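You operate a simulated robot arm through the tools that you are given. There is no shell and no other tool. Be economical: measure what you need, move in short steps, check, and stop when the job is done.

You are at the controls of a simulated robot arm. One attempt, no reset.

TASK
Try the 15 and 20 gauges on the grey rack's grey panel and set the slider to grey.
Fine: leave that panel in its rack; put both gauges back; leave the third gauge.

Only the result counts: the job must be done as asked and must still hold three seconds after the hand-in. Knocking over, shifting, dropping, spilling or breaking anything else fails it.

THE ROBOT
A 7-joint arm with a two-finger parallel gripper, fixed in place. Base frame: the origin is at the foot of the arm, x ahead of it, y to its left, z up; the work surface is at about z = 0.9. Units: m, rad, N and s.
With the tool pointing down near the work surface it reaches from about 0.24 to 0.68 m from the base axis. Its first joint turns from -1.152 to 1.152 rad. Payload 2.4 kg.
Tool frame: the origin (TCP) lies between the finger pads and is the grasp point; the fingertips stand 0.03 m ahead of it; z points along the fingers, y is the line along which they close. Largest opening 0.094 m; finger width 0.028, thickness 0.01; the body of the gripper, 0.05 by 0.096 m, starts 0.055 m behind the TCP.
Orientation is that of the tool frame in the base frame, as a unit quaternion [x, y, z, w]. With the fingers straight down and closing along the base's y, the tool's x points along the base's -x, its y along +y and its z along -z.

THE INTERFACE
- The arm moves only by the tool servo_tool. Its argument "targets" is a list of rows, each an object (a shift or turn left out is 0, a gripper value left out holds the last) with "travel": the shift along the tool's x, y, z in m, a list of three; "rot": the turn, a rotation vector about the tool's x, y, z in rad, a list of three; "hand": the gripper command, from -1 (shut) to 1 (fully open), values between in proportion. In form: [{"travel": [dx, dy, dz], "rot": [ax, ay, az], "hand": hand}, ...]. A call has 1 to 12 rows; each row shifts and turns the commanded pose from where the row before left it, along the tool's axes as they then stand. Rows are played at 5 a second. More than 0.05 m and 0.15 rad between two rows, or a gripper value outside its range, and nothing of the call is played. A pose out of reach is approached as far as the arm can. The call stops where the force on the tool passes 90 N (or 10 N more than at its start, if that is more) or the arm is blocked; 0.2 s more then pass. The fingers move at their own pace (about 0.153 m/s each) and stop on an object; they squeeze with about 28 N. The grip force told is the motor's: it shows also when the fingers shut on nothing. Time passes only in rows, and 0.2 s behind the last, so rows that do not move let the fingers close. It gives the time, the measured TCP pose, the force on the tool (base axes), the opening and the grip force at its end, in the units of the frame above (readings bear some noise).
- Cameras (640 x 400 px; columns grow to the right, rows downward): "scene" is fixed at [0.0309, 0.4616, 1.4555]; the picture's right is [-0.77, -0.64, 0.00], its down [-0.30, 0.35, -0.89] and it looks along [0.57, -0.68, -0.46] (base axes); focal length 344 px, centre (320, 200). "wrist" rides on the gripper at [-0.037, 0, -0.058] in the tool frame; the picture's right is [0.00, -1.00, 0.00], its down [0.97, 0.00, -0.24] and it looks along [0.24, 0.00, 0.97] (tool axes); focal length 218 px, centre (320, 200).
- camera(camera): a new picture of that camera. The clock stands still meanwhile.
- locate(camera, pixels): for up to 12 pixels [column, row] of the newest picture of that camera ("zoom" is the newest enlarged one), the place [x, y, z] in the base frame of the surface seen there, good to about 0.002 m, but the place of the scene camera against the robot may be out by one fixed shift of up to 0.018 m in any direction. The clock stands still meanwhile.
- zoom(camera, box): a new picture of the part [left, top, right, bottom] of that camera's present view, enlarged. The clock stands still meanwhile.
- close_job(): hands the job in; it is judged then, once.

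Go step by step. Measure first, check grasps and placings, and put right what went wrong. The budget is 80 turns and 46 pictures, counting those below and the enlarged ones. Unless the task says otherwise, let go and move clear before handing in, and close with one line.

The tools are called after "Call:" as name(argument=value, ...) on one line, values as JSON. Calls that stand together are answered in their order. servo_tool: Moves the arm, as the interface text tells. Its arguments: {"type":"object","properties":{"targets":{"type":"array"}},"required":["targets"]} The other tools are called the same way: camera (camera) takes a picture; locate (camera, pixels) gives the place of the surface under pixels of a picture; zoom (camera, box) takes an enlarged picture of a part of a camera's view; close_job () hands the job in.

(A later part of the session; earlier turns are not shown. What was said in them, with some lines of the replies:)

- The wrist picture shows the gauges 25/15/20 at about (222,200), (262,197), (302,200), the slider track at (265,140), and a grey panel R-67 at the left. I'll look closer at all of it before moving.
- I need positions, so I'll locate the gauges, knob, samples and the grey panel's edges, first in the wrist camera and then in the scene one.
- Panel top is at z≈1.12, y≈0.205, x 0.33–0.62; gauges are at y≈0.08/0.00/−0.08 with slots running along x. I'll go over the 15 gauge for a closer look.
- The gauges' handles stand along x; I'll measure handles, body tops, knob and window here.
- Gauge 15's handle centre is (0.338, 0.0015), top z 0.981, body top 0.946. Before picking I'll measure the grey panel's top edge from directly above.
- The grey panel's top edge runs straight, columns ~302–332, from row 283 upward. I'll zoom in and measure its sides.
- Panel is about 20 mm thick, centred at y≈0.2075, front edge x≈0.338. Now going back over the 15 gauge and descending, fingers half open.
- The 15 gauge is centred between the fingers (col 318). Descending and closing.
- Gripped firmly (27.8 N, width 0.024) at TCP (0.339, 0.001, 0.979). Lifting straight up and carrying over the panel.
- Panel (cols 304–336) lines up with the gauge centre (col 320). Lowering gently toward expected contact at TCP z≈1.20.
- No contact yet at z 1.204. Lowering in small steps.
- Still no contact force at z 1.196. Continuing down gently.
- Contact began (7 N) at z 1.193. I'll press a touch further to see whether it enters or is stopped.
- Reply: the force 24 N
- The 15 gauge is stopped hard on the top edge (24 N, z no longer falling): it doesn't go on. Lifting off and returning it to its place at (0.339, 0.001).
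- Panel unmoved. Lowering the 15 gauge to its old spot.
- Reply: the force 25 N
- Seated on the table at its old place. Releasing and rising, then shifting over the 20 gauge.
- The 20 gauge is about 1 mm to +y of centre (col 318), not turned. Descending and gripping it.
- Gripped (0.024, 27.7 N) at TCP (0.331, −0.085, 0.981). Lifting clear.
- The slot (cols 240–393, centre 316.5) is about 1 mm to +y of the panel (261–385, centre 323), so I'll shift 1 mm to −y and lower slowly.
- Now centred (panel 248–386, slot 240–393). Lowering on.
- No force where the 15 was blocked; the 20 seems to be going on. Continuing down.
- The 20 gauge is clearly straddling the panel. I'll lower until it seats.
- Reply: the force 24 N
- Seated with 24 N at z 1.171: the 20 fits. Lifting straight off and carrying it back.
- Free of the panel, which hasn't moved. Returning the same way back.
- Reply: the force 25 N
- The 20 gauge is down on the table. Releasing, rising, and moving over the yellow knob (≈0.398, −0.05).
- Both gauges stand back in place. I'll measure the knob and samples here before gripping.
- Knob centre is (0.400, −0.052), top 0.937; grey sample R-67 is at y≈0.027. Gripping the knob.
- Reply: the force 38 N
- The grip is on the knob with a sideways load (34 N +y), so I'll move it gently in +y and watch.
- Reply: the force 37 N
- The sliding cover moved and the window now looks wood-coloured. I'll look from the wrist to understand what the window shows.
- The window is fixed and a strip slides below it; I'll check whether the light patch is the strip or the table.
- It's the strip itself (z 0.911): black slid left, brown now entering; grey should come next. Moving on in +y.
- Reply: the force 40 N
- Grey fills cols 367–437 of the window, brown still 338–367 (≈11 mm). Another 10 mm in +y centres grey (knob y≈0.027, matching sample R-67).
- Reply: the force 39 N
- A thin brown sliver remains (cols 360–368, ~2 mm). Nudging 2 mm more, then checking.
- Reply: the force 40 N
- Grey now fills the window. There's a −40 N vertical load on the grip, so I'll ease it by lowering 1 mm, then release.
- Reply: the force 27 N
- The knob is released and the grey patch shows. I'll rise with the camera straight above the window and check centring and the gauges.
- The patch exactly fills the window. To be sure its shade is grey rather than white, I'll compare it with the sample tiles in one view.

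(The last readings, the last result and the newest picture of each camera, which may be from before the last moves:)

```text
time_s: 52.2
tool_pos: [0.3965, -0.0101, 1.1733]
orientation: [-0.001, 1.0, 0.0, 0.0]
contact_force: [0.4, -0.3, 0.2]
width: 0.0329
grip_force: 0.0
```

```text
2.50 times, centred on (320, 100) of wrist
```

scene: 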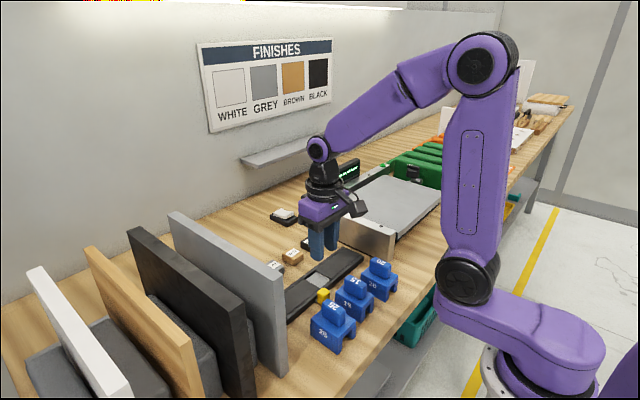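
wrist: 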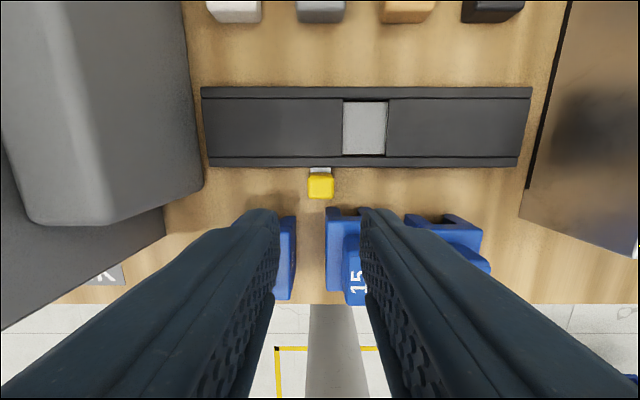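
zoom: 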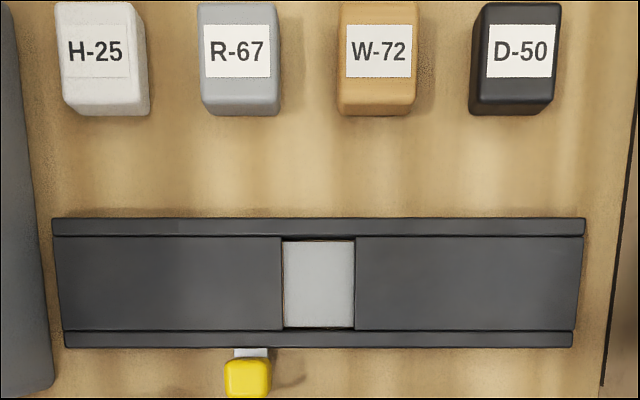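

The patch's shade sits between the H-25 and R-67 tiles, so I can't tell by tone alone. I'll grip the knob again and slide a little further to see the next band beside it.

Call:
servo_tool(targets=[{"travel": [0, 0.02, 0.045]}, {"travel": [0, 0.0195, 0.045]}, {"travel": [0, 0, 0.045]}, {"travel": [0, 0, 0.045]}, {}, {"travel": [0, 0, 0.025]}, {"travel": [0, 0, 0.015]}, {}, {"hand": -1}, {}, {}])

Call:
servo_tool(targets=[{"travel": [0, 0.006, 0]}, {"travel": [0, 0.006, 0]}, {"travel": [0, 0.004, 0]}, {}])

Call:
camera(camera="wrist")

```text
time_s: 54.6
tool_pos: [0.3967, 0.0289, 0.9523]
orientation: [0.0, 1.0, 0.0, 0.0]
contact_force: [-1.3, 2.2, -13.5]
width: 0.0237
grip_force: 45.1
```

```text
time_s: 55.6
tool_pos: [0.3965, 0.0453, 0.9522]
orientation: [0.0, 1.0, 0.0, 0.0]
contact_force: [3.5, -0.2, -3.8]
width: 0.0239
grip_force: 44.4
```

```text
4 pictures are left
```

wrist: 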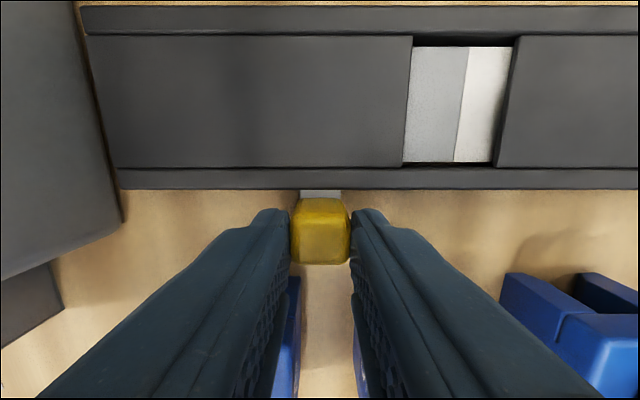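

The next band (cols 457–505) is clearly whiter, so the earlier patch was grey. Sliding back 16 mm and releasing.

Call:
servo_tool(targets=[{"travel": [0, -0.006, 0]}, {"travel": [0, -0.006, 0]}, {"travel": [0, -0.004, 0]}, {}, {}])

Call:
camera(camera="wrist")

```text
time_s: 56.8
tool_pos: [0.3978, 0.0289, 0.9528]
orientation: [0.0, 1.0, 0.0, 0.0]
contact_force: [2.1, 1.2, 2.9]
width: 0.0237
grip_force: 45.1
```

```text
3 pictures are left
```

wrist: 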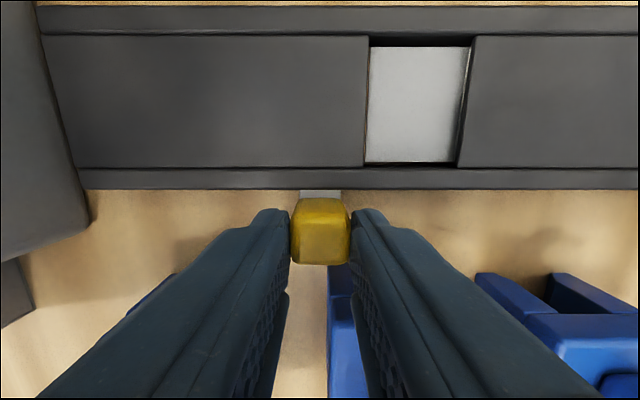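

Grey fills the window again and the grip load is near zero. Releasing and rising clear.

Call:
servo_tool(targets=[{"hand": -0.3}, {}, {"travel": [0, 0, -0.02]}, {"travel": [0, 0, -0.045]}, {"travel": [0, 0, -0.045]}, {"travel": [0, -0.02, -0.045]}, {"travel": [0, -0.02, -0.045]}, {"travel": [0, 0, -0.03]}, {}])

Call:
camera(camera="wrist")

Call:
camera(camera="scene")

```text
time_s: 58.8
tool_pos: [0.397, -0.0102, 1.1791]
orientation: [-0.001, 1.0, 0.001, 0.0]
contact_force: [0.4, 0.0, 0.4]
width: 0.0328
grip_force: 0.1
```

```text
2 pictures are left
```

wrist: 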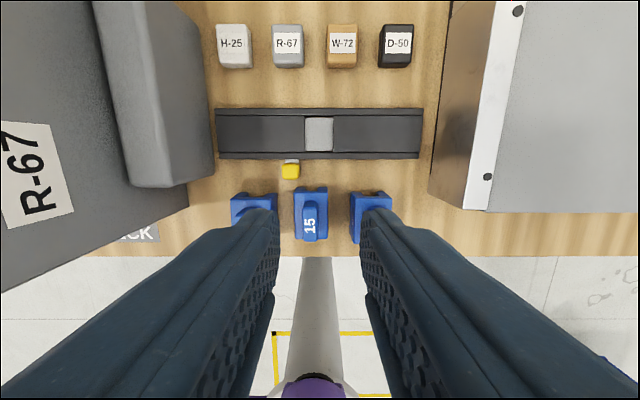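

```text
1 pictures are left
```

scene: 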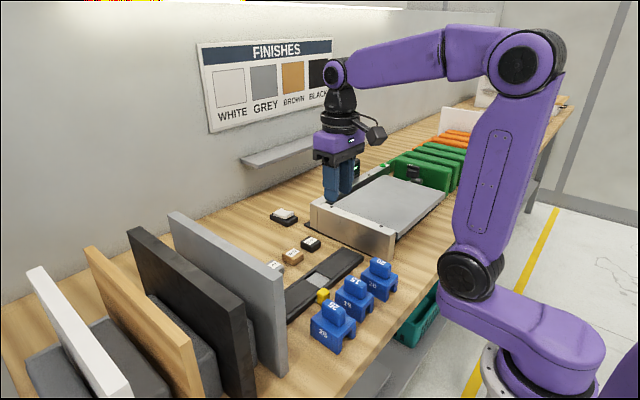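

The window shows grey, all three gauges stand in their places, the panel is still in its rack and the arm is clear. Handing in.

Call:
close_job()

```text
The job is handed in.
```

I tried both gauges on the grey panel, put both back in their places, and handed the job in with the slider set to grey: the 15 gauge was blocked at the top edge and the 20 gauge seated fully. The panel stayed in its rack and I didn't touch the 25 gauge.
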